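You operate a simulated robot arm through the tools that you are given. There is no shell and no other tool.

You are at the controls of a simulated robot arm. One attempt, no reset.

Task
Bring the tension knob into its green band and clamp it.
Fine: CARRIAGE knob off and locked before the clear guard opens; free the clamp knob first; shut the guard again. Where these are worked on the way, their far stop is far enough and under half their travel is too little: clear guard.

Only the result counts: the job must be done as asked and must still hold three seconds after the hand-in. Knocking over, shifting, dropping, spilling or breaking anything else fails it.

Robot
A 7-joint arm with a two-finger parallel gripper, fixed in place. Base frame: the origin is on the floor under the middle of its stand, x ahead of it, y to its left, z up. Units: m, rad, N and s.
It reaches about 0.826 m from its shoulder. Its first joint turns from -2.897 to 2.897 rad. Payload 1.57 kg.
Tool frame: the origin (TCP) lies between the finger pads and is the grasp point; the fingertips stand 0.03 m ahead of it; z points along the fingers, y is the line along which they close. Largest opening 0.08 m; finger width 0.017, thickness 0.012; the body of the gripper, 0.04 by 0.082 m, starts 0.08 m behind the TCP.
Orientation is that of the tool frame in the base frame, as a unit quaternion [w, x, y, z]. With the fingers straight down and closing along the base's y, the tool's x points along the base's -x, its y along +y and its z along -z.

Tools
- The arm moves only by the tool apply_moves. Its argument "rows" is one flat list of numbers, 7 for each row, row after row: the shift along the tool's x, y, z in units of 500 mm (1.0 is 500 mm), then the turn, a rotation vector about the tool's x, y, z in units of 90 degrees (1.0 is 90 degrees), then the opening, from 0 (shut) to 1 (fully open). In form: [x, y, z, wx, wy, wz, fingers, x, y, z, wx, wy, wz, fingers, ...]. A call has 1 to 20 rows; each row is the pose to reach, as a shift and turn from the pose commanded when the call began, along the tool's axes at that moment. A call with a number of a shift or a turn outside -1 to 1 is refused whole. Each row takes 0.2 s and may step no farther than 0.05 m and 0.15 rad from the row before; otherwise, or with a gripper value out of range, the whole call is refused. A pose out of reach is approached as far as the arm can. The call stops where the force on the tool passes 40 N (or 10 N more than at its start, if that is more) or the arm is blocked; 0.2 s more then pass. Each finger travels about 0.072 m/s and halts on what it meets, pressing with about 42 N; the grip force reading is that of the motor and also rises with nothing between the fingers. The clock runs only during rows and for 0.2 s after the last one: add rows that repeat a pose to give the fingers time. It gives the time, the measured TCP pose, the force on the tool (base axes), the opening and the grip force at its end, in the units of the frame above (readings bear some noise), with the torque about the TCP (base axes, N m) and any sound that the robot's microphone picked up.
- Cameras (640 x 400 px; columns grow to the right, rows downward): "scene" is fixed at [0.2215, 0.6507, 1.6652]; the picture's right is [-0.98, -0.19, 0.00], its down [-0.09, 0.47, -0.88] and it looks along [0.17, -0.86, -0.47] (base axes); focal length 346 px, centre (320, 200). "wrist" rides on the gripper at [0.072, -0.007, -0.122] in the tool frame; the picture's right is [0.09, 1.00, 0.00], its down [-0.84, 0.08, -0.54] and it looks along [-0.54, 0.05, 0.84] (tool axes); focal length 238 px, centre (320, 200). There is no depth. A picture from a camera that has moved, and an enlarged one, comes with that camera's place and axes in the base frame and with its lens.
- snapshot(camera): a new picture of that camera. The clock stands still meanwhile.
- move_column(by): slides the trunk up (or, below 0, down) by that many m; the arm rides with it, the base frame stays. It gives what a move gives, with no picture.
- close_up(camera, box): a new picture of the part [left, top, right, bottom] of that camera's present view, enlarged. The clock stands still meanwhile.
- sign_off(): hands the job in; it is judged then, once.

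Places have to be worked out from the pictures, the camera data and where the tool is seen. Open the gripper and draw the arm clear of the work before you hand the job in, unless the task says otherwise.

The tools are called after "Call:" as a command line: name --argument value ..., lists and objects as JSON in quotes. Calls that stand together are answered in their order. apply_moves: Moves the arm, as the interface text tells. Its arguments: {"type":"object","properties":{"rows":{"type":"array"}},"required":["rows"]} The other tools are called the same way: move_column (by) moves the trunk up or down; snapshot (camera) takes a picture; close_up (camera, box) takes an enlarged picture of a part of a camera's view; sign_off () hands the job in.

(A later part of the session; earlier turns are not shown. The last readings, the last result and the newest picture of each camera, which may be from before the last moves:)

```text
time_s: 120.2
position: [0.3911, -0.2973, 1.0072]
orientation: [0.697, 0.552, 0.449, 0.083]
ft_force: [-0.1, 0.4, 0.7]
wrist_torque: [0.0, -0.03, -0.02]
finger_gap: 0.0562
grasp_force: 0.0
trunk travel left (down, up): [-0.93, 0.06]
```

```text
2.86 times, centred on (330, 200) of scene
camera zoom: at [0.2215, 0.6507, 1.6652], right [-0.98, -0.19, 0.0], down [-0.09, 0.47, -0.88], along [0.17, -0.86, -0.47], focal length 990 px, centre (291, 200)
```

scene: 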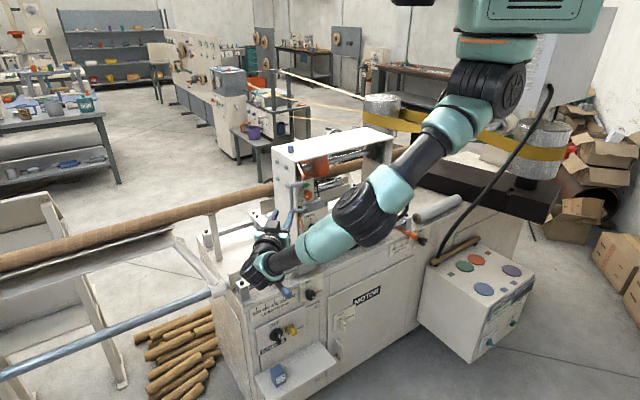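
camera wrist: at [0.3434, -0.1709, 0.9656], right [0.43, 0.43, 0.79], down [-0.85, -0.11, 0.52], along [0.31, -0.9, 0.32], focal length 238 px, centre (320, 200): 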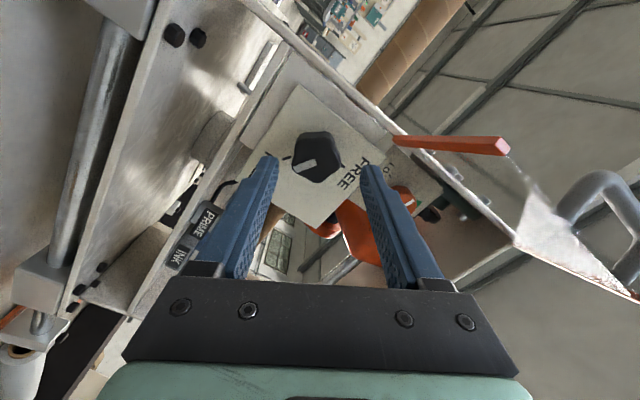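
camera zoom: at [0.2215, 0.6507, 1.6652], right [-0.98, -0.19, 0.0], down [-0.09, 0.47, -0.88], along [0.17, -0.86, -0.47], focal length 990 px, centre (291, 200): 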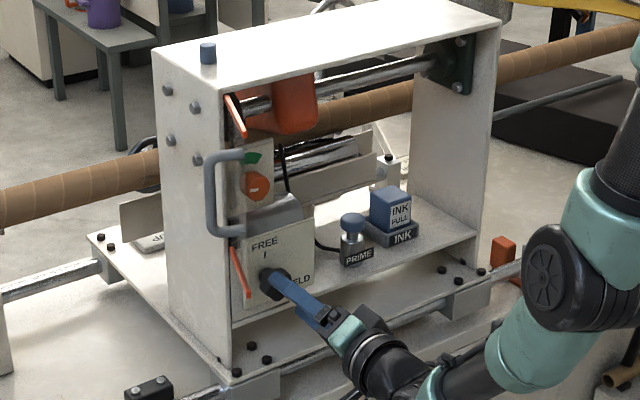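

The knob is nearly centred (a few mm off). I'll correct and advance so the fingers straddle the knob head.

Call:
apply_moves --rows '[-0.004, -0.0074, 0.03, 0, 0, 0, 0.7, -0.004, -0.0074, 0.06, 0, 0, 0, 0.7, -0.004, -0.0074, 0.091, 0, 0, 0, 0.7]'

Call:
snapshot --camera "wrist"

Call:
close_up --camera "scene" --box '[290, 185, 370, 255]'

```text
time_s: 121.0
position: [0.4165, -0.3262, 1.0087]
orientation: [0.698, 0.55, 0.451, 0.082]
ft_force: [-0.2, 0.3, 0.6]
wrist_torque: [-0.02, -0.02, -0.02]
finger_gap: 0.0559
grasp_force: 0.1
out of reach, approached as far as the arm can: row 3
trunk travel left (down, up): [-0.93, 0.06]
```

```text
taken
camera wrist: at [0.3678, -0.2008, 0.9665], right [0.43, 0.44, 0.79], down [-0.85, -0.11, 0.52], along [0.31, -0.89, 0.32], focal length 238 px, centre (320, 200)
```

wrist: 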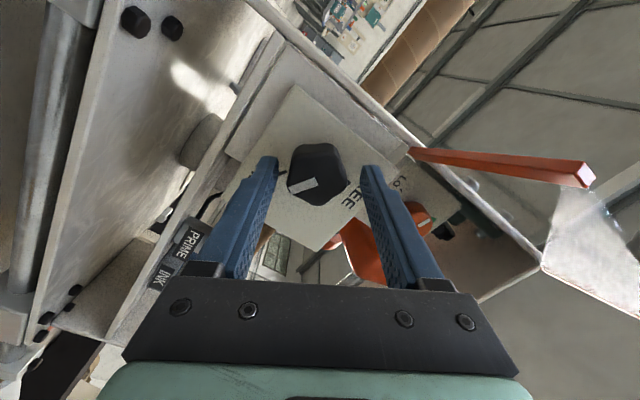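

```text
5.71 times, centred on (330, 220) of scene
camera zoom: at [0.2215, 0.6507, 1.6652], right [-0.98, -0.19, 0.0], down [-0.09, 0.47, -0.88], along [0.17, -0.86, -0.47], focal length 1979 px, centre (263, 86)
```

zoom: 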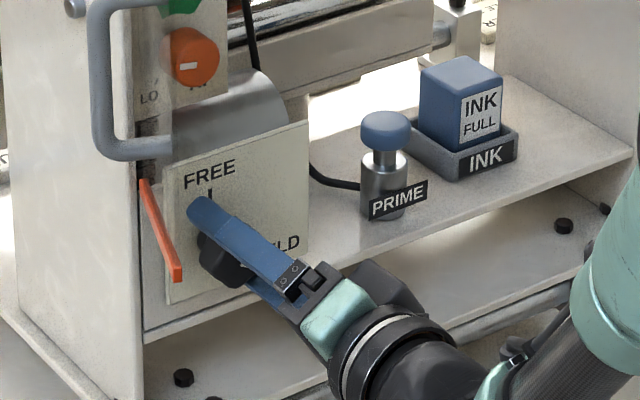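

The arm is at full stretch here, so I'll back off, lower the trunk 0.1 m and raise the arm correspondingly to have working room.

Call:
apply_moves --rows '[0, 0, -0.05, 0, 0, 0, 0.7, 0, 0, -0.1, 0, 0, 0, 0.7]'

Call:
move_column --by -0.13

```text
time_s: 121.6
position: [0.3778, -0.2917, 1.0097]
orientation: [0.698, 0.55, 0.45, 0.083]
ft_force: [-0.8, 0.4, 0.5]
wrist_torque: [-0.01, 0.0, -0.02]
finger_gap: 0.0559
grasp_force: 0.1
trunk travel left (down, up): [-0.93, 0.06]
```

```text
time_s: 123.2
position: [0.3788, -0.2937, 0.8784]
orientation: [0.698, 0.551, 0.45, 0.082]
ft_force: [-0.6, -0.4, -0.8]
wrist_torque: [0.03, 0.04, -0.01]
finger_gap: 0.0559
grasp_force: 0.0
trunk travel left (down, up): [-0.8, 0.19]
```

Now I'll raise the arm back to the knob height with the same roll.

Call:
apply_moves --rows '[-0.0351, 0.055, -0.001, 0, 0, 0, 0.7, -0.0702, 0.1101, -0.0015, 0, 0, 0, 0.7, -0.1053, 0.1651, -0.002, 0, 0, 0, 0.7, -0.1404, 0.2202, -0.003, 0, 0, 0, 0.7]'

Call:
snapshot --camera "wrist"

```text
time_s: 124.2
position: [0.3771, -0.2922, 1.0091]
orientation: [0.698, 0.55, 0.451, 0.082]
ft_force: [-0.2, -1.0, 0.7]
wrist_torque: [-0.01, 0.0, -0.01]
finger_gap: 0.056
grasp_force: 0.1
trunk travel left (down, up): [-0.8, 0.19]
```

```text
taken
camera wrist: at [0.3296, -0.1662, 0.9672], right [0.43, 0.44, 0.79], down [-0.85, -0.11, 0.52], along [0.31, -0.89, 0.32], focal length 238 px, centre (320, 200)
```

wrist: 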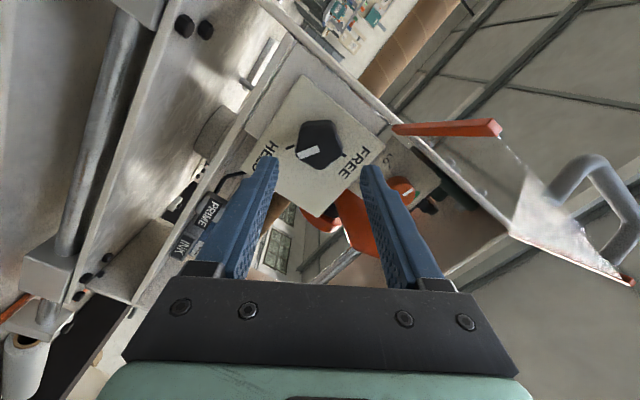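

Well aligned and no reach limits now. Advancing onto the clamp knob.

Call:
apply_moves --rows '[0, 0, 0.03, 0, 0, 0, 0.7, 0, 0, 0.06, 0, 0, 0, 0.7, 0, 0, 0.09, 0, 0, 0, 0.7, 0, 0, 0.118, 0, 0, 0, 0.7]'

Call:
close_up --camera "wrist" --box '[200, 80, 440, 260]'

Call:
close_up --camera "scene" --box '[290, 185, 370, 255]'

```text
time_s: 125.2
position: [0.4217, -0.3335, 1.01]
orientation: [0.698, 0.551, 0.451, 0.082]
ft_force: [0.6, -0.2, -0.6]
wrist_torque: [0.01, 0.0, 0.05]
finger_gap: 0.0558
grasp_force: 0.1
trunk travel left (down, up): [-0.8, 0.19]
```

```text
2.22 times, centred on (320, 170) of wrist
camera zoom: at [0.3736, -0.2077, 0.9668], right [0.43, 0.43, 0.79], down [-0.85, -0.11, 0.52], along [0.31, -0.89, 0.32], focal length 530 px, centre (320, 267)
```

zoom: 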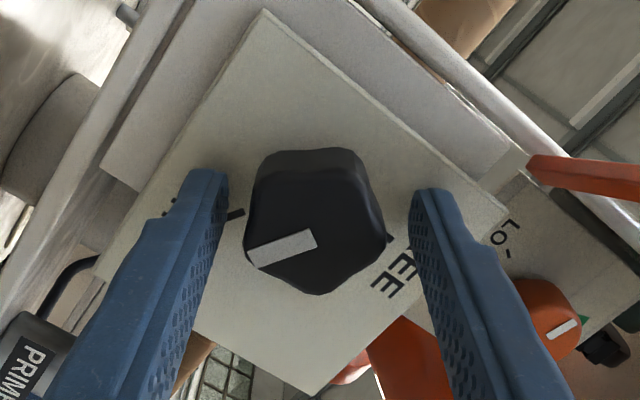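

```text
5.71 times, centred on (330, 220) of scene
camera zoom: at [0.2215, 0.6507, 1.6652], right [-0.98, -0.19, 0.0], down [-0.09, 0.47, -0.88], along [0.17, -0.86, -0.47], focal length 1979 px, centre (263, 86)
```

zoom: 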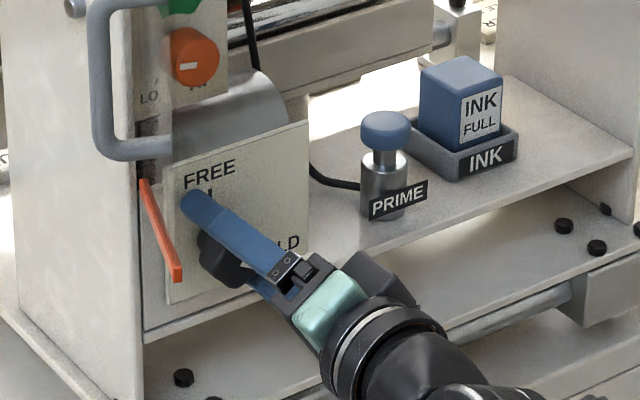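

The five-lobed knob is centred between the fingers. Closing on it.

Call:
apply_moves --rows '[0, 0, 0, 0, 0, 0, 0.4, 0, 0, 0, 0, 0, 0, 0, 0, 0, 0, 0, 0, 0, 0, 0, 0, 0, 0, 0, 0, 0]'

Call:
close_up --camera "wrist" --box '[200, 80, 440, 260]'

```text
time_s: 126.2
position: [0.4204, -0.3343, 1.007]
orientation: [0.697, 0.553, 0.451, 0.08]
ft_force: [-4.4, -2.5, -8.7]
wrist_torque: [-0.22, -0.13, -0.24]
finger_gap: 0.0354
grasp_force: 42.2
trunk travel left (down, up): [-0.8, 0.19]
```

```text
2.22 times, centred on (320, 170) of wrist
camera zoom: at [0.3725, -0.2082, 0.9656], right [0.44, 0.43, 0.79], down [-0.84, -0.11, 0.52], along [0.31, -0.9, 0.32], focal length 530 px, centre (320, 267)
```

zoom: 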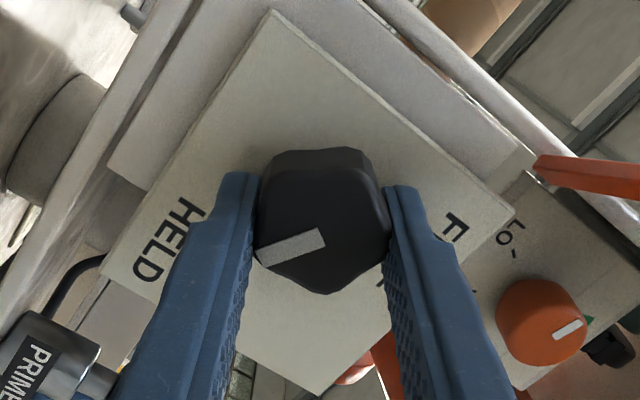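

Firm grip at 35 mm. Turning counter-clockwise in stages, first 45°.

Call:
apply_moves --rows '[0, 0, 0, 0, 0, -0.085, 0, 0, 0, 0, 0, 0, -0.17, 0, 0, 0, 0, 0, 0, -0.255, 0, 0, 0, 0, 0, 0, -0.34, 0, 0, 0, 0, 0, 0, -0.425, 0, 0, 0, 0, 0, 0, -0.51, 0]'

Call:
snapshot --camera "wrist"

```text
time_s: 127.6
position: [0.4221, -0.3317, 1.01]
orientation: [0.675, 0.329, 0.63, -0.198]
ft_force: [-1.8, 7.2, -3.6]
wrist_torque: [0.66, 0.63, -0.66]
finger_gap: 0.0356
grasp_force: 42.0
trunk travel left (down, up): [-0.8, 0.19]
```

```text
taken
camera wrist: at [0.3396, -0.2418, 0.9397], right [0.69, 0.72, 0.1], down [-0.45, 0.3, 0.84], along [0.57, -0.63, 0.53], focal length 238 px, centre (320, 200)
```

wrist: 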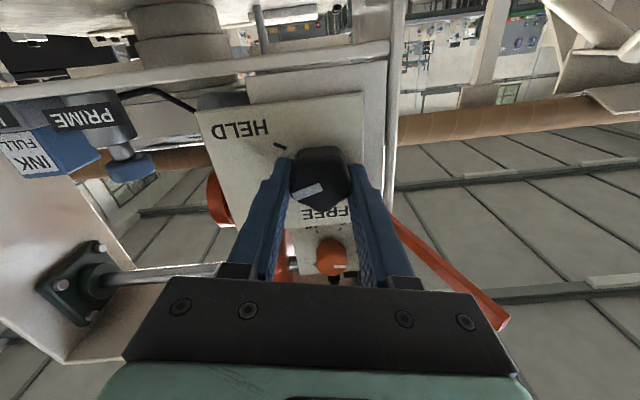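

It turns: the pointer has left the HELD tick. Continuing another 45°.

Call:
apply_moves --rows '[0, 0, 0, 0, 0, -0.085, 0, 0, 0, 0, 0, 0, -0.17, 0, 0, 0, 0, 0, 0, -0.255, 0, 0, 0, 0, 0, 0, -0.34, 0, 0, 0, 0, 0, 0, -0.425, 0, 0, 0, 0, 0, 0, -0.51, 0]'

Call:
snapshot --camera "wrist"

```text
time_s: 129.0
position: [0.4248, -0.3298, 1.009]
orientation: [0.545, 0.055, 0.709, -0.444]
ft_force: [12.3, 16.8, -3.3]
wrist_torque: [0.09, -0.06, -0.74]
finger_gap: 0.0352
grasp_force: 42.3
trunk travel left (down, up): [-0.8, 0.19]
```

```text
taken
camera wrist: at [0.3046, -0.2788, 0.9554], right [0.52, 0.56, -0.64], down [-0.01, 0.76, 0.65], along [0.85, -0.33, 0.41], focal length 238 px, centre (320, 200)
```

wrist: 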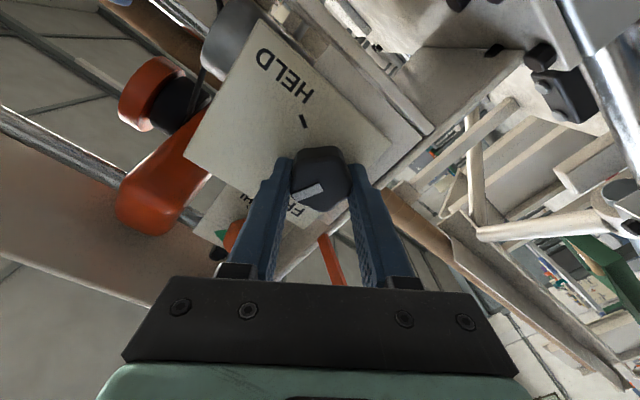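

About 92° turned. I'll check the pointer against the FREE tick before finishing.

Call:
close_up --camera "wrist" --box '[230, 90, 410, 250]'

Call:
close_up --camera "scene" --box '[290, 185, 370, 255]'

```text
2.50 times, centred on (320, 170) of wrist
camera zoom: at [0.3046, -0.2788, 0.9554], right [0.52, 0.56, -0.64], down [-0.01, 0.76, 0.65], along [0.85, -0.33, 0.41], focal length 596 px, centre (320, 275)
```

zoom: 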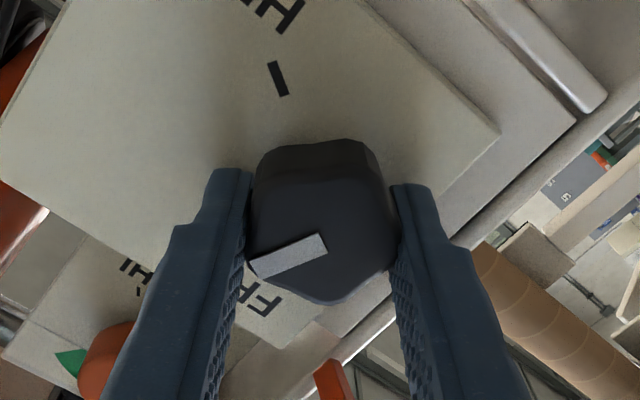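

```text
5.71 times, centred on (330, 220) of scene
camera zoom: at [0.2215, 0.6507, 1.6652], right [-0.98, -0.19, 0.0], down [-0.09, 0.47, -0.88], along [0.17, -0.86, -0.47], focal length 1979 px, centre (263, 86)
```

zoom: 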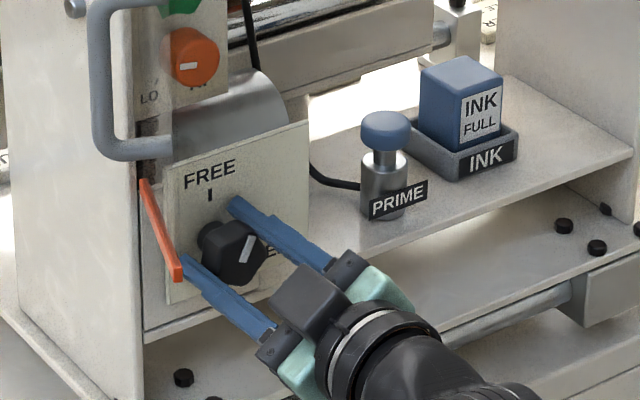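

The pointer is still about 30° short of FREE. I'll turn the remaining angle and feel for the stop.

Call:
apply_moves --rows '[0, 0, 0, 0, 0, -0.08, 0, 0, 0, 0, 0, 0, -0.16, 0, 0, 0, 0, 0, 0, -0.24, 0, 0, 0, 0, 0, 0, -0.31, 0]'

Call:
close_up --camera "wrist" --box '[230, 90, 410, 250]'

Call:
close_up --camera "scene" --box '[290, 185, 370, 255]'

```text
time_s: 130.0
position: [0.4232, -0.3297, 1.0045]
orientation: [0.421, -0.115, 0.704, -0.561]
ft_force: [13.7, 11.4, -12.5]
wrist_torque: [0.3, -1.1, -0.34]
finger_gap: 0.0353
grasp_force: 42.2
trunk travel left (down, up): [-0.8, 0.19]
```

```text
2.50 times, centred on (320, 170) of wrist
camera zoom: at [0.2895, -0.2945, 0.9807], right [0.25, 0.29, -0.92], down [0.15, 0.93, 0.33], along [0.96, -0.22, 0.19], focal length 596 px, centre (320, 275)
```

zoom: 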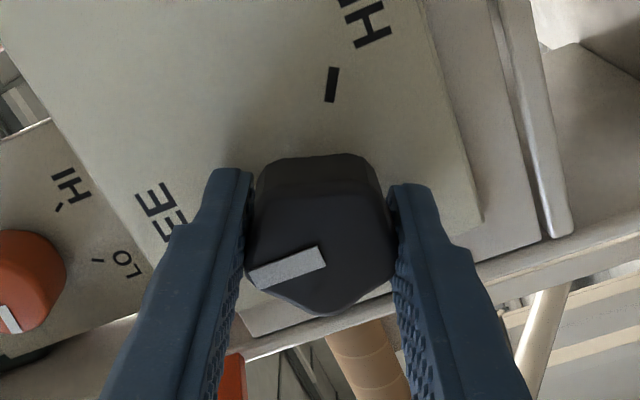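

```text
5.71 times, centred on (330, 220) of scene
camera zoom: at [0.2215, 0.6507, 1.6652], right [-0.98, -0.19, 0.0], down [-0.09, 0.47, -0.88], along [0.17, -0.86, -0.47], focal length 1979 px, centre (263, 86)
```

zoom: 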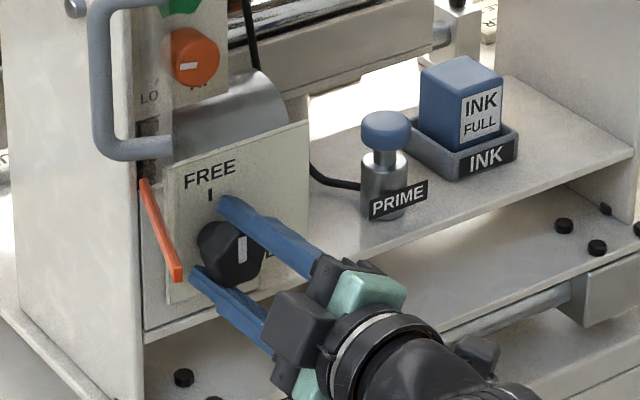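

The pointer now stands at FREE with clear stop torque (about 1 N·m). I'll release and back straight out.

Call:
apply_moves --rows '[0, 0, 0, 0, 0, 0.01, 0.7, 0, 0, 0, 0, 0, 0.01, 0.7, 0, 0, -0.05, 0, 0, 0.01, 0.7, 0, 0, -0.1, 0, 0, 0.01, 0.7, 0, 0, -0.15, 0, 0, 0.01, 0.7]'

Call:
close_up --camera "scene" --box '[290, 185, 370, 255]'

Call:
snapshot --camera "wrist"

```text
time_s: 131.2
position: [0.3662, -0.2807, 1.0101]
orientation: [0.425, -0.107, 0.703, -0.56]
ft_force: [0.1, -0.3, 0.6]
wrist_torque: [0.01, -0.01, -0.01]
finger_gap: 0.0559
grasp_force: 0.1
trunk travel left (down, up): [-0.8, 0.19]
```

```text
5.71 times, centred on (330, 220) of scene
camera zoom: at [0.2215, 0.6507, 1.6652], right [-0.98, -0.19, 0.0], down [-0.09, 0.47, -0.88], along [0.17, -0.86, -0.47], focal length 1979 px, centre (263, 86)
```

zoom: 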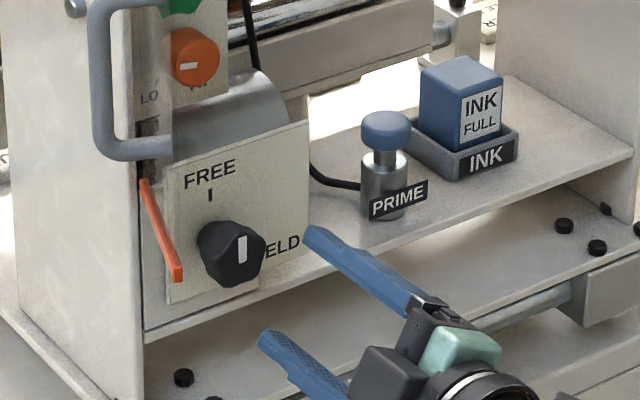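

```text
taken
camera wrist: at [0.233, -0.2438, 0.9842], right [0.27, 0.29, -0.92], down [0.15, 0.93, 0.34], along [0.95, -0.23, 0.21], focal length 238 px, centre (320, 200)
```

wrist: 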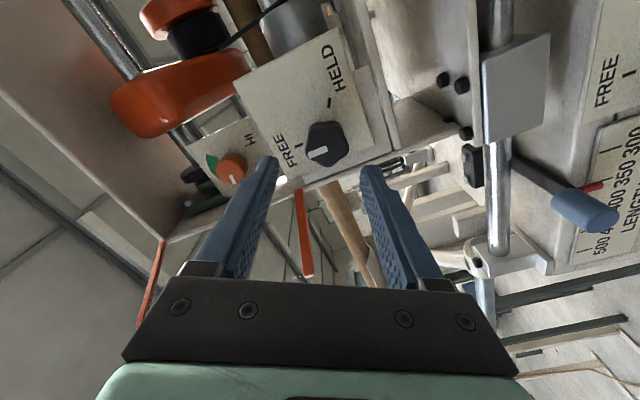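

The clamp is FREE. Now I'll raise the trunk 0.11 m to the tension knob's height.

Call:
move_column --by 0.11

Call:
snapshot --camera "wrist"

Call:
close_up --camera "scene" --box '[280, 140, 380, 230]'

```text
time_s: 132.6
position: [0.3679, -0.2809, 1.1206]
orientation: [0.426, -0.107, 0.703, -0.559]
ft_force: [0.4, 0.5, 0.9]
wrist_torque: [-0.02, 0.0, 0.01]
finger_gap: 0.056
grasp_force: 0.0
trunk travel left (down, up): [-0.91, 0.08]
```

```text
taken
camera wrist: at [0.2337, -0.2441, 1.0939], right [0.27, 0.29, -0.92], down [0.15, 0.93, 0.34], along [0.95, -0.23, 0.2], focal length 238 px, centre (320, 200)
```

wrist: 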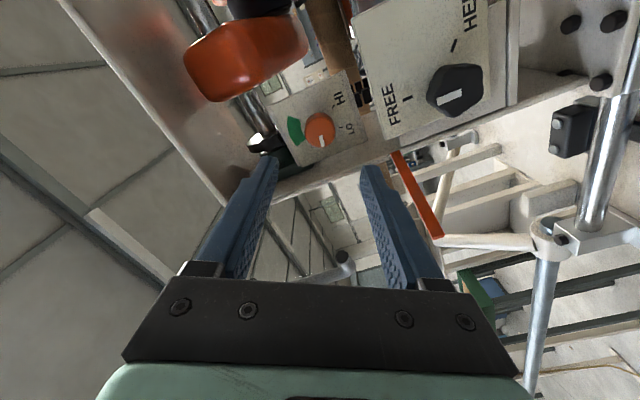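

```text
4.44 times, centred on (330, 185) of scene
camera zoom: at [0.2215, 0.6507, 1.6652], right [-0.98, -0.19, 0.0], down [-0.09, 0.47, -0.88], along [0.17, -0.86, -0.47], focal length 1540 px, centre (276, 267)
```

zoom: 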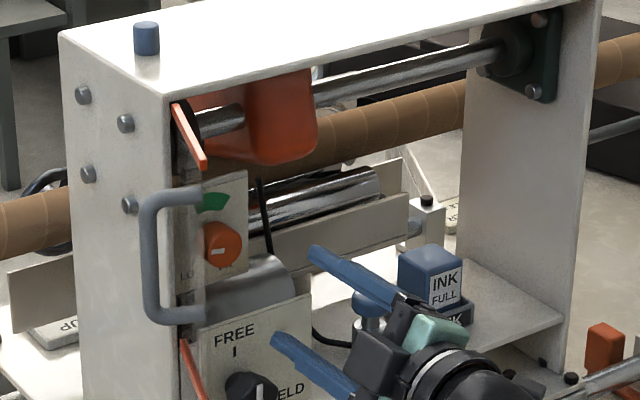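

I'll enlarge the tension knob from the wrist to locate it and read its pointer.

Call:
close_up --camera "wrist" --box '[240, 60, 400, 180]'

Call:
close_up --camera "scene" --box '[290, 165, 350, 215]'

```text
3.33 times, centred on (320, 120) of wrist
camera zoom: at [0.2337, -0.2441, 1.0939], right [0.27, 0.29, -0.92], down [0.15, 0.93, 0.34], along [0.95, -0.23, 0.2], focal length 794 px, centre (320, 467)
```

zoom: 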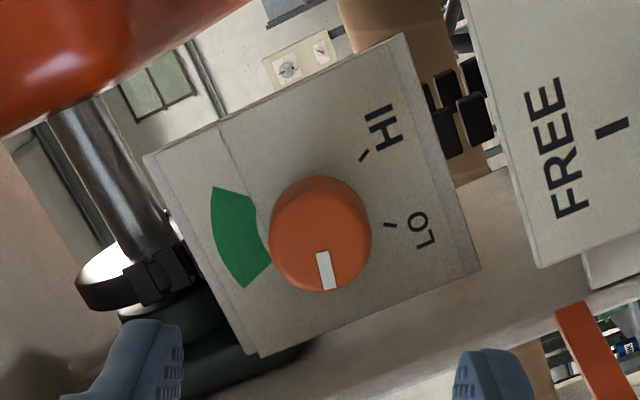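

```text
8.00 times, centred on (320, 190) of scene
camera zoom: at [0.2215, 0.6507, 1.6652], right [-0.98, -0.19, 0.0], down [-0.09, 0.47, -0.88], along [0.17, -0.86, -0.47], focal length 2771 px, centre (320, 280)
```

zoom: 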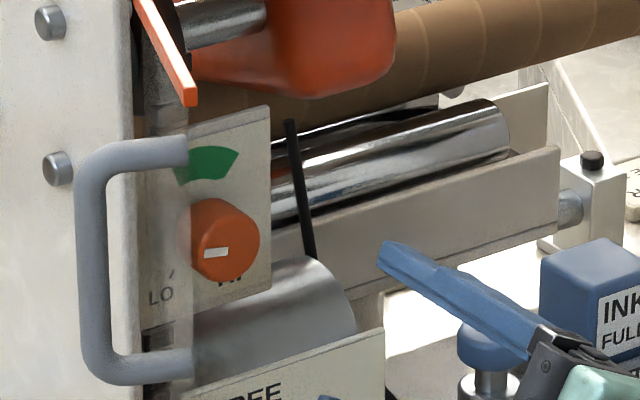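

The pointer is about 79° counter-clockwise of the green band's centre, which lies at about 12 o'clock (±28° wide). The knob is 34 mm across, with its face near t 0.061, c -0.600, z 1.123. I'll set the roll to about -50°, narrow the opening, and approach to just before the portal front.

Call:
apply_moves --rows '[-0.0096, 0, 0.04, 0, 0, 0.067, 0.62, -0.0096, 0, 0.08, 0, 0, 0.133, 0.62, -0.0096, 0, 0.12, 0, 0, 0.133, 0.62, -0.0096, 0, 0.16, 0, 0, 0.133, 0.62]'

Call:
snapshot --camera "wrist"

Call:
close_up --camera "scene" --box '[280, 140, 380, 230]'

```text
time_s: 133.6
position: [0.4282, -0.3333, 1.1211]
orientation: [0.482, -0.034, 0.711, -0.511]
ft_force: [-0.7, 0.1, 0.1]
wrist_torque: [-0.01, 0.03, 0.02]
finger_gap: 0.0496
grasp_force: 0.1
trunk travel left (down, up): [-0.91, 0.08]
```

```text
taken
camera wrist: at [0.3, -0.2915, 1.0826], right [0.39, 0.42, -0.82], down [0.09, 0.87, 0.49], along [0.91, -0.27, 0.3], focal length 238 px, centre (320, 200)
```

wrist: 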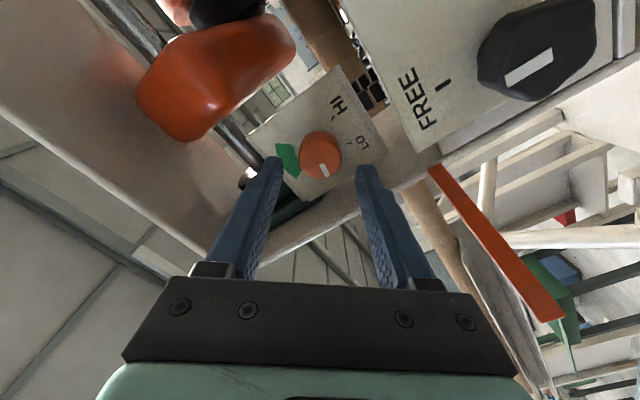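

```text
4.44 times, centred on (330, 185) of scene
camera zoom: at [0.2215, 0.6507, 1.6652], right [-0.98, -0.19, 0.0], down [-0.09, 0.47, -0.88], along [0.17, -0.86, -0.47], focal length 1540 px, centre (276, 267)
```

zoom: 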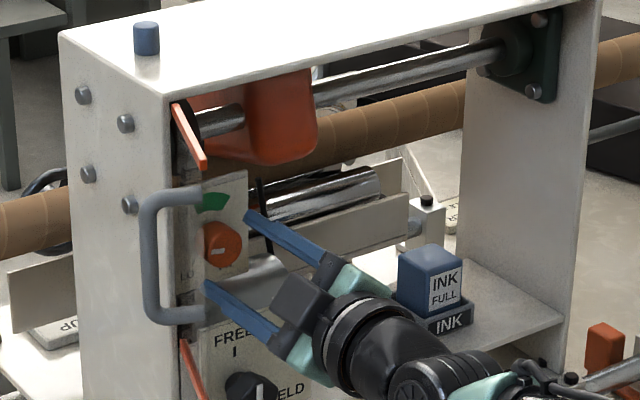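

Aligned within 2 mm. Advancing the last 48 mm so the fingers straddle the tension knob, watching the force.

Call:
apply_moves --rows '[0, 0, 0.032, 0, 0, 0, 0.62, 0, 0, 0.064, 0, 0, 0, 0.62, 0, 0, 0.094, 0, 0, 0, 0.62]'

Call:
close_up --camera "wrist" --box '[220, 90, 420, 250]'

Call:
close_up --camera "scene" --box '[280, 140, 380, 230]'

```text
time_s: 134.4
position: [0.46, -0.3661, 1.1217]
orientation: [0.482, -0.032, 0.711, -0.511]
ft_force: [-2.8, 2.4, -0.7]
wrist_torque: [-0.04, -0.08, -0.05]
finger_gap: 0.05
grasp_force: 0.1
trunk travel left (down, up): [-0.91, 0.08]
```

```text
2.50 times, centred on (320, 170) of wrist
camera zoom: at [0.3319, -0.3239, 1.082], right [0.4, 0.42, -0.82], down [0.09, 0.87, 0.49], along [0.91, -0.27, 0.3], focal length 596 px, centre (320, 275)
```

zoom: 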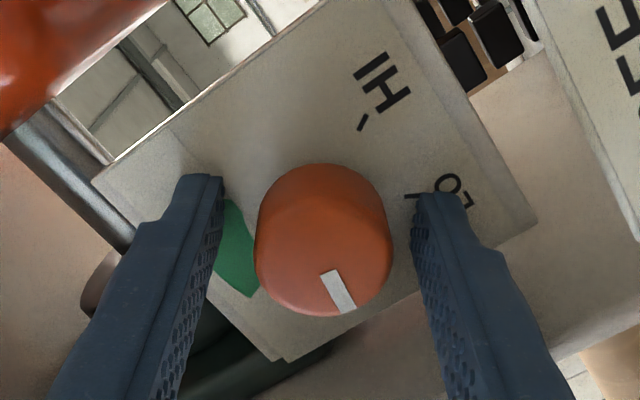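

```text
4.44 times, centred on (330, 185) of scene
camera zoom: at [0.2215, 0.6507, 1.6652], right [-0.98, -0.19, 0.0], down [-0.09, 0.47, -0.88], along [0.17, -0.86, -0.47], focal length 1540 px, centre (276, 267)
```

zoom: 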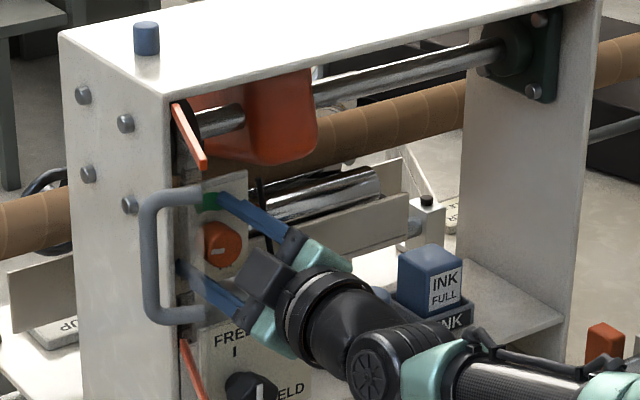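

The tips are just touching the panel (about 4 N). I'll back off 4 mm and close on the knob.

Call:
apply_moves --rows '[0, 0, -0.008, 0, 0, 0, 0.62, 0, 0, -0.008, 0, 0, 0, 0.3, 0, 0, -0.008, 0, 0, 0, 0, 0, 0, -0.008, 0, 0, 0, 0, 0, 0, -0.008, 0, 0, 0, 0]'

Call:
close_up --camera "wrist" --box '[220, 90, 420, 250]'

```text
time_s: 135.6
position: [0.4595, -0.3636, 1.1218]
orientation: [0.482, -0.033, 0.71, -0.513]
ft_force: [1.7, -2.8, 0.5]
wrist_torque: [-0.45, -0.46, -0.64]
finger_gap: 0.0318
grasp_force: 40.0
trunk travel left (down, up): [-0.91, 0.08]
```

```text
2.50 times, centred on (320, 170) of wrist
camera zoom: at [0.3305, -0.3216, 1.0819], right [0.4, 0.42, -0.82], down [0.09, 0.87, 0.49], along [0.91, -0.27, 0.3], focal length 596 px, centre (320, 275)
```

zoom: 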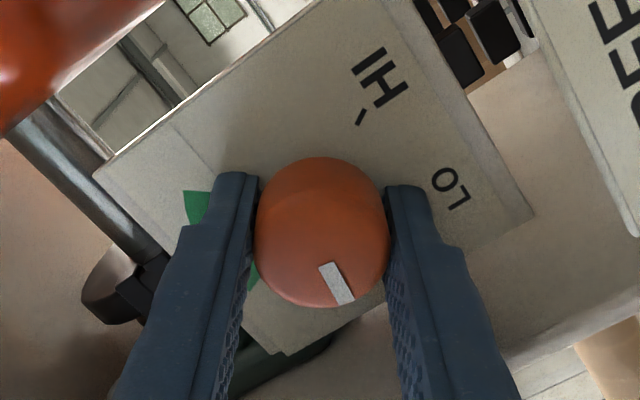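

Gripped at 32 mm with low force. Turning clockwise about 40° first.

Call:
apply_moves --rows '[0, 0, 0, 0, 0, 0.09, 0, 0, 0, 0, 0, 0, 0.18, 0, 0, 0, 0, 0, 0, 0.27, 0, 0, 0, 0, 0, 0, 0.36, 0, 0, 0, 0, 0, 0, 0.44, 0]'

Call:
snapshot --camera "wrist"

Call:
close_up --camera "scene" --box '[290, 165, 350, 215]'

```text
time_s: 136.8
position: [0.4566, -0.3656, 1.1236]
orientation: [0.628, 0.211, 0.678, -0.318]
ft_force: [1.8, -9.5, 6.2]
wrist_torque: [-0.82, -0.79, -0.79]
finger_gap: 0.0316
grasp_force: 40.4
trunk travel left (down, up): [-0.91, 0.08]
```

```text
taken
camera wrist: at [0.3574, -0.2935, 1.0546], right [0.67, 0.7, -0.26], down [-0.23, 0.53, 0.82], along [0.7, -0.49, 0.52], focal length 238 px, centre (320, 200)
```

wrist: 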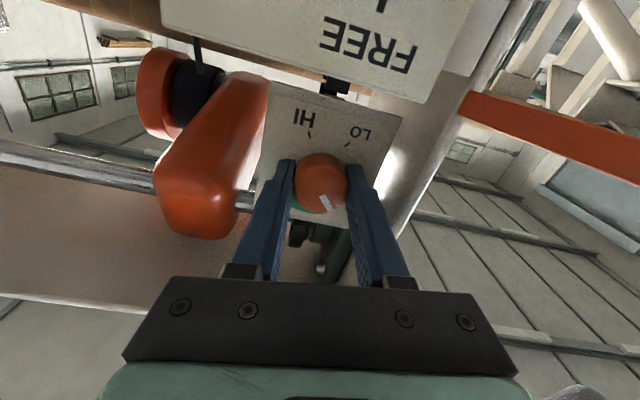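

```text
8.00 times, centred on (320, 190) of scene
camera zoom: at [0.2215, 0.6507, 1.6652], right [-0.98, -0.19, 0.0], down [-0.09, 0.47, -0.88], along [0.17, -0.86, -0.47], focal length 2771 px, centre (320, 280)
```

zoom: 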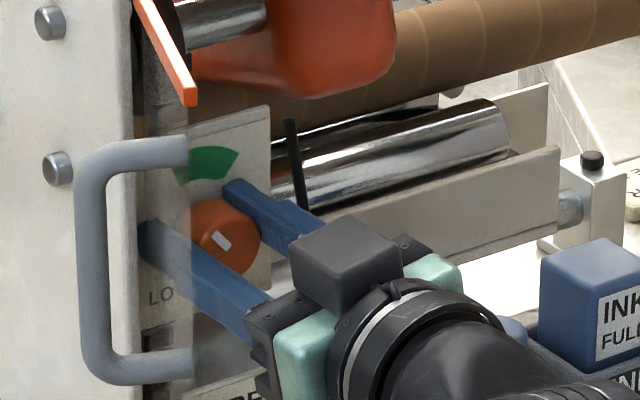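

The pointer moved with the grip to about 10:30. Continuing another 40° toward 12 o'clock.

Call:
apply_moves --rows '[0, 0, 0, 0, 0, 0.09, 0, 0, 0, 0, 0, 0, 0.18, 0, 0, 0, 0, 0, 0, 0.27, 0, 0, 0, 0, 0, 0, 0.36, 0, 0, 0, 0, 0, 0, 0.44, 0]'

Call:
snapshot --camera "wrist"

Call:
close_up --camera "scene" --box '[290, 165, 350, 215]'

```text
time_s: 138.0
position: [0.4568, -0.3658, 1.1224]
orientation: [0.699, 0.429, 0.566, -0.086]
ft_force: [-3.6, -17.3, 10.1]
wrist_torque: [-0.42, -0.41, -0.89]
finger_gap: 0.0319
grasp_force: 40.6
trunk travel left (down, up): [-0.91, 0.08]
```

```text
taken
camera wrist: at [0.3902, -0.2597, 1.0584], right [0.64, 0.65, 0.42], down [-0.63, 0.12, 0.77], along [0.45, -0.75, 0.48], focal length 238 px, centre (320, 200)
```

wrist: 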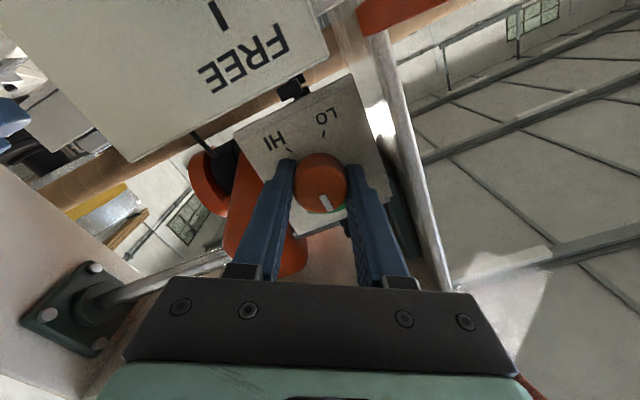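

```text
8.00 times, centred on (320, 190) of scene
camera zoom: at [0.2215, 0.6507, 1.6652], right [-0.98, -0.19, 0.0], down [-0.09, 0.47, -0.88], along [0.17, -0.86, -0.47], focal length 2771 px, centre (320, 280)
```

zoom: 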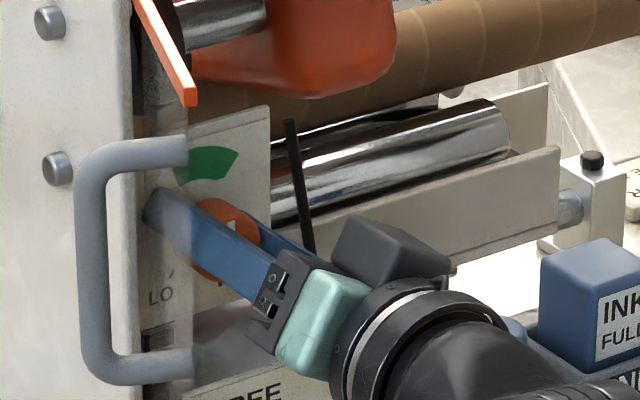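

I'll check the pointer against the green band from the wrist.

Call:
close_up --camera "wrist" --box '[220, 80, 420, 240]'

Call:
close_up --camera "scene" --box '[300, 180, 324, 204]'

```text
2.50 times, centred on (320, 160) of wrist
camera zoom: at [0.3902, -0.2597, 1.0584], right [0.64, 0.65, 0.42], down [-0.63, 0.12, 0.77], along [0.45, -0.75, 0.48], focal length 596 px, centre (320, 300)
```

zoom: 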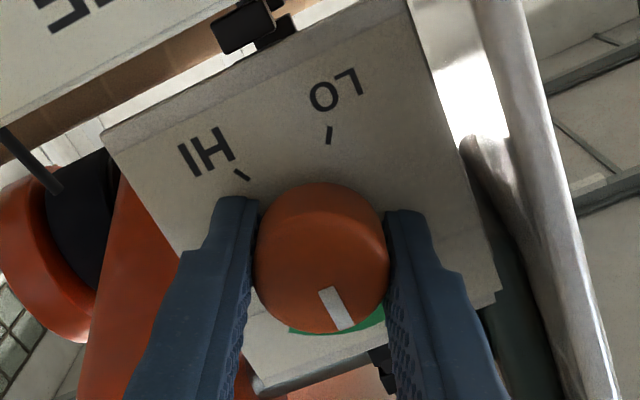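

```text
16.00 times, centred on (312, 192) of scene
camera zoom: at [0.2215, 0.6507, 1.6652], right [-0.98, -0.19, 0.0], down [-0.09, 0.47, -0.88], along [0.17, -0.86, -0.47], focal length 5542 px, centre (448, 328)
```

zoom: 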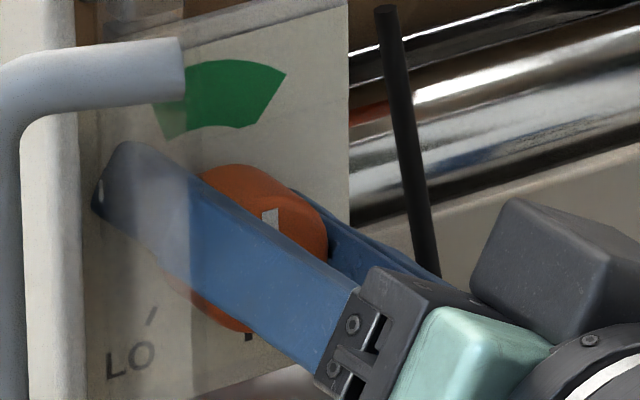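

The pointer is within the green band, about 5° short of its centre. I'll add 5° and then release gently and back straight out.

Call:
apply_moves --rows '[0, 0, 0, 0, 0, 0.055, 0, 0, 0, 0, 0, 0, 0.055, 0, 0, 0, 0, 0, 0, 0.055, 0.5, 0, 0, 0, 0, 0, 0.055, 0.55, 0, 0, -0.04, 0, 0, 0.055, 0.55, 0, 0, -0.08, 0, 0, 0.055, 0.55]'

Call:
snapshot --camera "wrist"

Call:
close_up --camera "scene" --box '[290, 165, 350, 215]'

```text
time_s: 139.4
position: [0.4291, -0.3367, 1.1212]
orientation: [0.7, 0.451, 0.55, -0.057]
ft_force: [-0.5, -0.5, 0.2]
wrist_torque: [0.02, 0.04, 0.01]
finger_gap: 0.0438
grasp_force: 0.1
trunk travel left (down, up): [-0.91, 0.08]
```

```text
taken
camera wrist: at [0.3661, -0.226, 1.0602], right [0.61, 0.62, 0.49], down [-0.67, 0.07, 0.74], along [0.42, -0.78, 0.46], focal length 238 px, centre (320, 200)
```

wrist: 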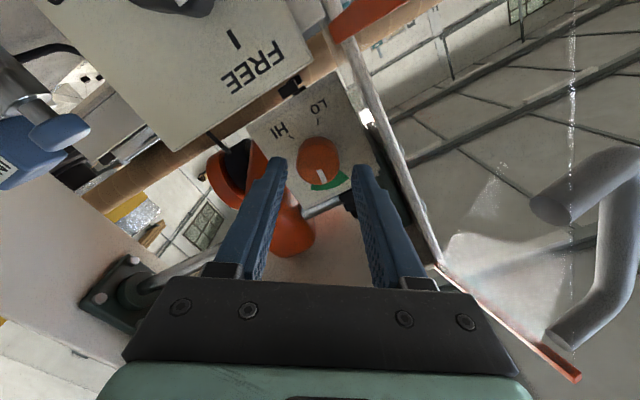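

```text
8.00 times, centred on (320, 190) of scene
camera zoom: at [0.2215, 0.6507, 1.6652], right [-0.98, -0.19, 0.0], down [-0.09, 0.47, -0.88], along [0.17, -0.86, -0.47], focal length 2771 px, centre (320, 280)
```

zoom: 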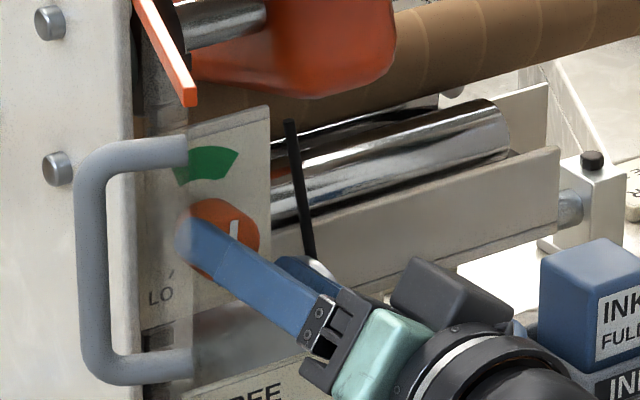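

Released and backed off. I'll read the pointer precisely now.

Call:
close_up --camera "wrist" --box '[250, 80, 400, 220]'

```text
2.86 times, centred on (325, 150) of wrist
camera zoom: at [0.3661, -0.226, 1.0602], right [0.61, 0.62, 0.49], down [-0.67, 0.07, 0.74], along [0.42, -0.78, 0.46], focal length 681 px, centre (306, 343)
```

zoom: 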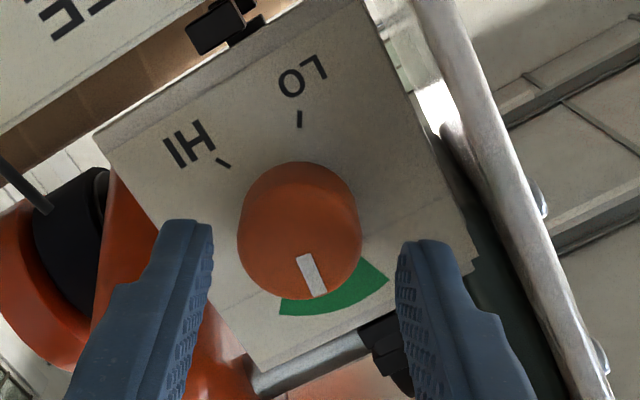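

The pointer sits at the middle of the green band. Now back to the clamp knob: retract, roll to about -62°, then lower the trunk.

Call:
apply_moves --rows '[0, 0, -0.05, 0, 0, 0, 0.6, 0, 0, -0.1, 0, 0, 0, 0.7, 0, 0, -0.15, 0, 0, -0.09, 0.7, 0, 0, -0.155, 0, 0, -0.18, 0.7, 0, 0, -0.155, 0, 0, -0.27, 0.7, 0, 0, -0.155, 0, 0, -0.36, 0.7, 0, 0, -0.155, 0, 0, -0.45, 0.7, 0, 0, -0.155, 0, 0, -0.54, 0.7, 0, 0, -0.155, 0, 0, -0.63, 0.7, 0, 0, -0.155, 0, 0, -0.72, 0.7, 0, 0, -0.155, 0, 0, -0.81, 0.7, 0, 0, -0.155, 0, 0, -0.9, 0.7, 0, 0, -0.155, 0, 0, -0.99, 0.7]'

Call:
move_column --by -0.11

Call:
snapshot --camera "wrist"

```text
time_s: 142.2
position: [0.3739, -0.281, 1.1227]
orientation: [0.458, -0.066, 0.708, -0.533]
ft_force: [-0.7, 0.3, -0.6]
wrist_torque: [-0.01, 0.0, -0.02]
finger_gap: 0.0558
grasp_force: 0.1
trunk travel left (down, up): [-0.91, 0.08]
```

```text
time_s: 143.7
position: [0.374, -0.2812, 1.0131]
orientation: [0.46, -0.064, 0.708, -0.532]
ft_force: [-0.2, -0.3, 0.4]
wrist_torque: [-0.01, 0.01, 0.0]
finger_gap: 0.0562
grasp_force: 0.0
trunk travel left (down, up): [-0.8, 0.19]
```

```text
taken
camera wrist: at [0.2433, -0.2417, 0.9787], right [0.34, 0.37, -0.86], down [0.12, 0.89, 0.43], along [0.93, -0.25, 0.26], focal length 238 px, centre (320, 200)
```

wrist: 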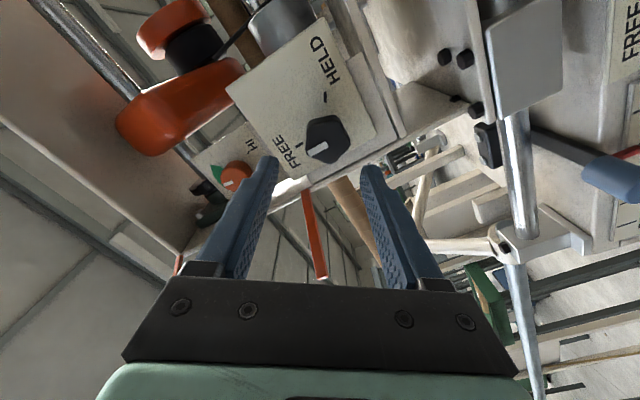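

Now re-approach the clamp knob with a small centring correction (about 4 mm), open 56 mm.

Call:
apply_moves --rows '[0.008, 0.006, 0.03, 0, 0, 0, 0.7, 0.008, 0.006, 0.065, 0, 0, 0, 0.7, 0.008, 0.006, 0.1, 0, 0, 0, 0.7, 0.008, 0.006, 0.138, 0, 0, 0, 0.7]'

Call:
close_up --camera "wrist" --box '[200, 80, 440, 260]'

```text
time_s: 144.7
position: [0.4228, -0.3309, 1.0078]
orientation: [0.46, -0.064, 0.708, -0.532]
ft_force: [-0.1, -0.2, 0.7]
wrist_torque: [-0.01, 0.0, 0.05]
finger_gap: 0.0559
grasp_force: 0.0
trunk travel left (down, up): [-0.8, 0.19]
```

```text
2.22 times, centred on (320, 170) of wrist
camera zoom: at [0.2917, -0.2914, 0.9732], right [0.34, 0.37, -0.86], down [0.12, 0.89, 0.43], along [0.93, -0.25, 0.26], focal length 530 px, centre (320, 267)
```

zoom: 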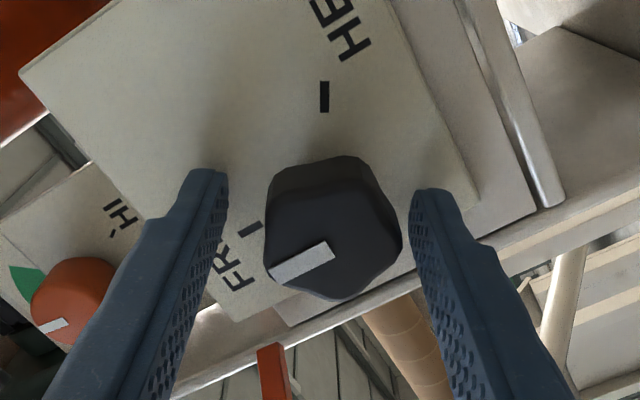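

The knob is about 4 mm off toward one finger; I'll shift and close.

Call:
apply_moves --rows '[0, 0.0075, 0, 0, 0, 0, 0.7, 0, 0.0075, 0, 0, 0, 0, 0.4, 0, 0.0075, 0, 0, 0, 0, 0, 0, 0.0075, 0, 0, 0, 0, 0, 0, 0.0075, 0, 0, 0, 0, 0]'

Call:
close_up --camera "wrist" --box '[200, 80, 440, 260]'

```text
time_s: 145.9
position: [0.423, -0.329, 1.0053]
orientation: [0.46, -0.064, 0.708, -0.532]
ft_force: [-0.1, -3.9, 3.8]
wrist_torque: [-0.42, -0.5, -0.88]
finger_gap: 0.0344
grasp_force: 41.4
trunk travel left (down, up): [-0.8, 0.19]
```

```text
2.22 times, centred on (320, 170) of wrist
camera zoom: at [0.2928, -0.2898, 0.971], right [0.35, 0.37, -0.86], down [0.12, 0.9, 0.43], along [0.93, -0.25, 0.27], focal length 530 px, centre (320, 267)
```

zoom: 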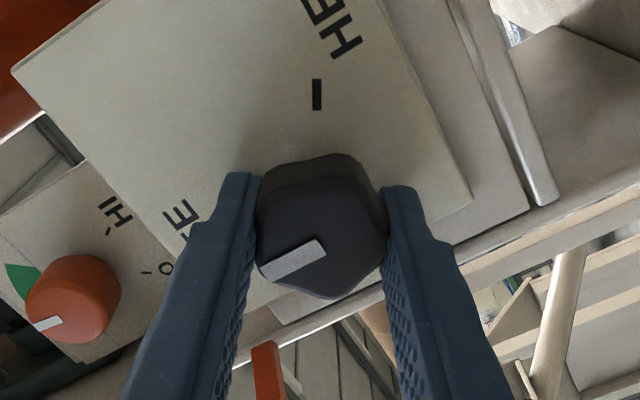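

Good centred grip at 34 mm. Turning clockwise, first about 46°.

Call:
apply_moves --rows '[0, 0, 0, 0, 0, 0.085, 0, 0, 0, 0, 0, 0, 0.17, 0, 0, 0, 0, 0, 0, 0.255, 0, 0, 0, 0, 0, 0, 0.34, 0, 0, 0, 0, 0, 0, 0.425, 0, 0, 0, 0, 0, 0, 0.51, 0]'

Call:
snapshot --camera "wrist"

```text
time_s: 147.3
position: [0.4231, -0.331, 1.0065]
orientation: [0.632, 0.219, 0.674, -0.312]
ft_force: [-4.1, -12.4, 11.1]
wrist_torque: [-0.64, -0.6, -0.8]
finger_gap: 0.0342
grasp_force: 42.1
trunk travel left (down, up): [-0.8, 0.19]
```

```text
taken
camera wrist: at [0.3237, -0.2577, 0.9375], right [0.68, 0.7, -0.23], down [-0.25, 0.52, 0.82], along [0.69, -0.5, 0.52], focal length 238 px, centre (320, 200)
```

wrist: 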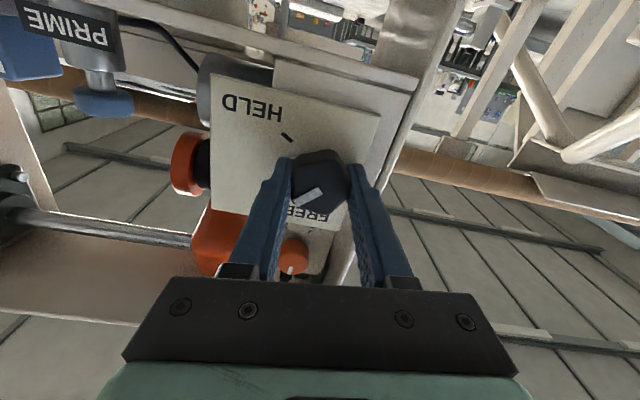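

Turning well. Continuing another 46°.

Call:
apply_moves --rows '[0, 0, 0, 0, 0, 0.085, 0, 0, 0, 0, 0, 0, 0.17, 0, 0, 0, 0, 0, 0, 0.255, 0, 0, 0, 0, 0, 0, 0.34, 0, 0, 0, 0, 0, 0, 0.425, 0, 0, 0, 0, 0, 0, 0.51, 0]'

Call:
close_up --camera "wrist" --box '[200, 80, 440, 260]'

Call:
close_up --camera "scene" --box '[290, 185, 370, 255]'

```text
time_s: 148.7
position: [0.4214, -0.3313, 1.0056]
orientation: [0.703, 0.466, 0.536, -0.04]
ft_force: [-5.9, -13.8, 11.0]
wrist_torque: [-0.16, -0.13, -0.7]
finger_gap: 0.0342
grasp_force: 41.8
trunk travel left (down, up): [-0.8, 0.19]
```

```text
2.22 times, centred on (320, 170) of wrist
camera zoom: at [0.3617, -0.2184, 0.9467], right [0.59, 0.6, 0.54], down [-0.7, 0.05, 0.71], along [0.4, -0.8, 0.45], focal length 530 px, centre (320, 267)
```

zoom: 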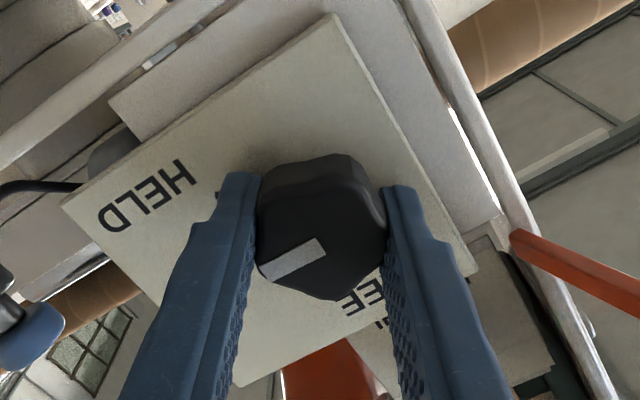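

```text
5.71 times, centred on (330, 220) of scene
camera zoom: at [0.2215, 0.6507, 1.6652], right [-0.98, -0.19, 0.0], down [-0.09, 0.47, -0.88], along [0.17, -0.86, -0.47], focal length 1979 px, centre (263, 86)
```

zoom: 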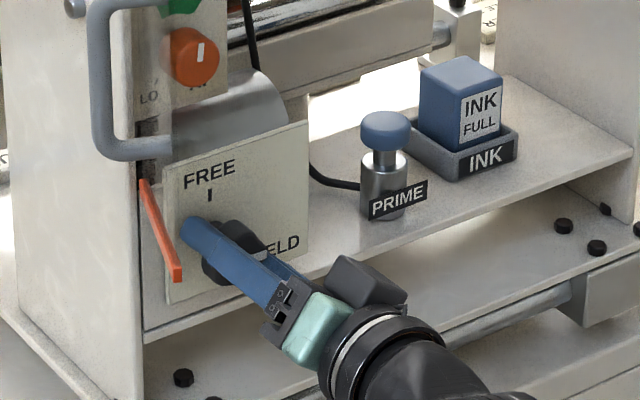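

The tension pointer still stands upright in the green. Turning the last 28–30° to the clamp's HELD stop.

Call:
apply_moves --rows '[0, 0, 0, 0, 0, 0.08, 0, 0, 0, 0, 0, 0, 0.16, 0, 0, 0, 0, 0, 0, 0.24, 0, 0, 0, 0, 0, 0, 0.31, 0]'

Call:
close_up --camera "wrist" --box '[200, 80, 440, 260]'

Call:
close_up --camera "scene" --box '[290, 185, 370, 255]'

```text
time_s: 149.7
position: [0.4225, -0.3304, 1.0054]
orientation: [0.692, 0.58, 0.409, 0.131]
ft_force: [-6.5, -15.9, 10.3]
wrist_torque: [-0.27, -0.29, 0.31]
finger_gap: 0.0341
grasp_force: 42.3
trunk travel left (down, up): [-0.8, 0.19]
```

```text
2.22 times, centred on (320, 170) of wrist
camera zoom: at [0.3783, -0.2015, 0.9712], right [0.35, 0.35, 0.87], down [-0.9, -0.15, 0.42], along [0.28, -0.92, 0.26], focal length 530 px, centre (320, 267)
```

zoom: 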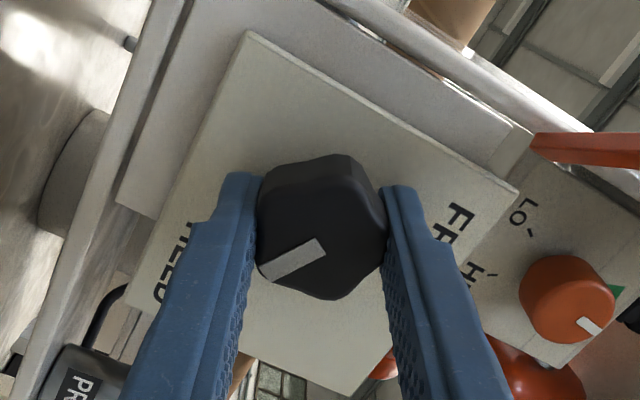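

```text
5.71 times, centred on (330, 220) of scene
camera zoom: at [0.2215, 0.6507, 1.6652], right [-0.98, -0.19, 0.0], down [-0.09, 0.47, -0.88], along [0.17, -0.86, -0.47], focal length 1979 px, centre (263, 86)
```

zoom: 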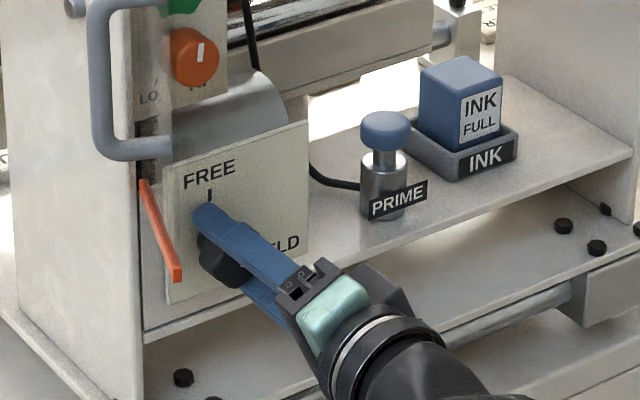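

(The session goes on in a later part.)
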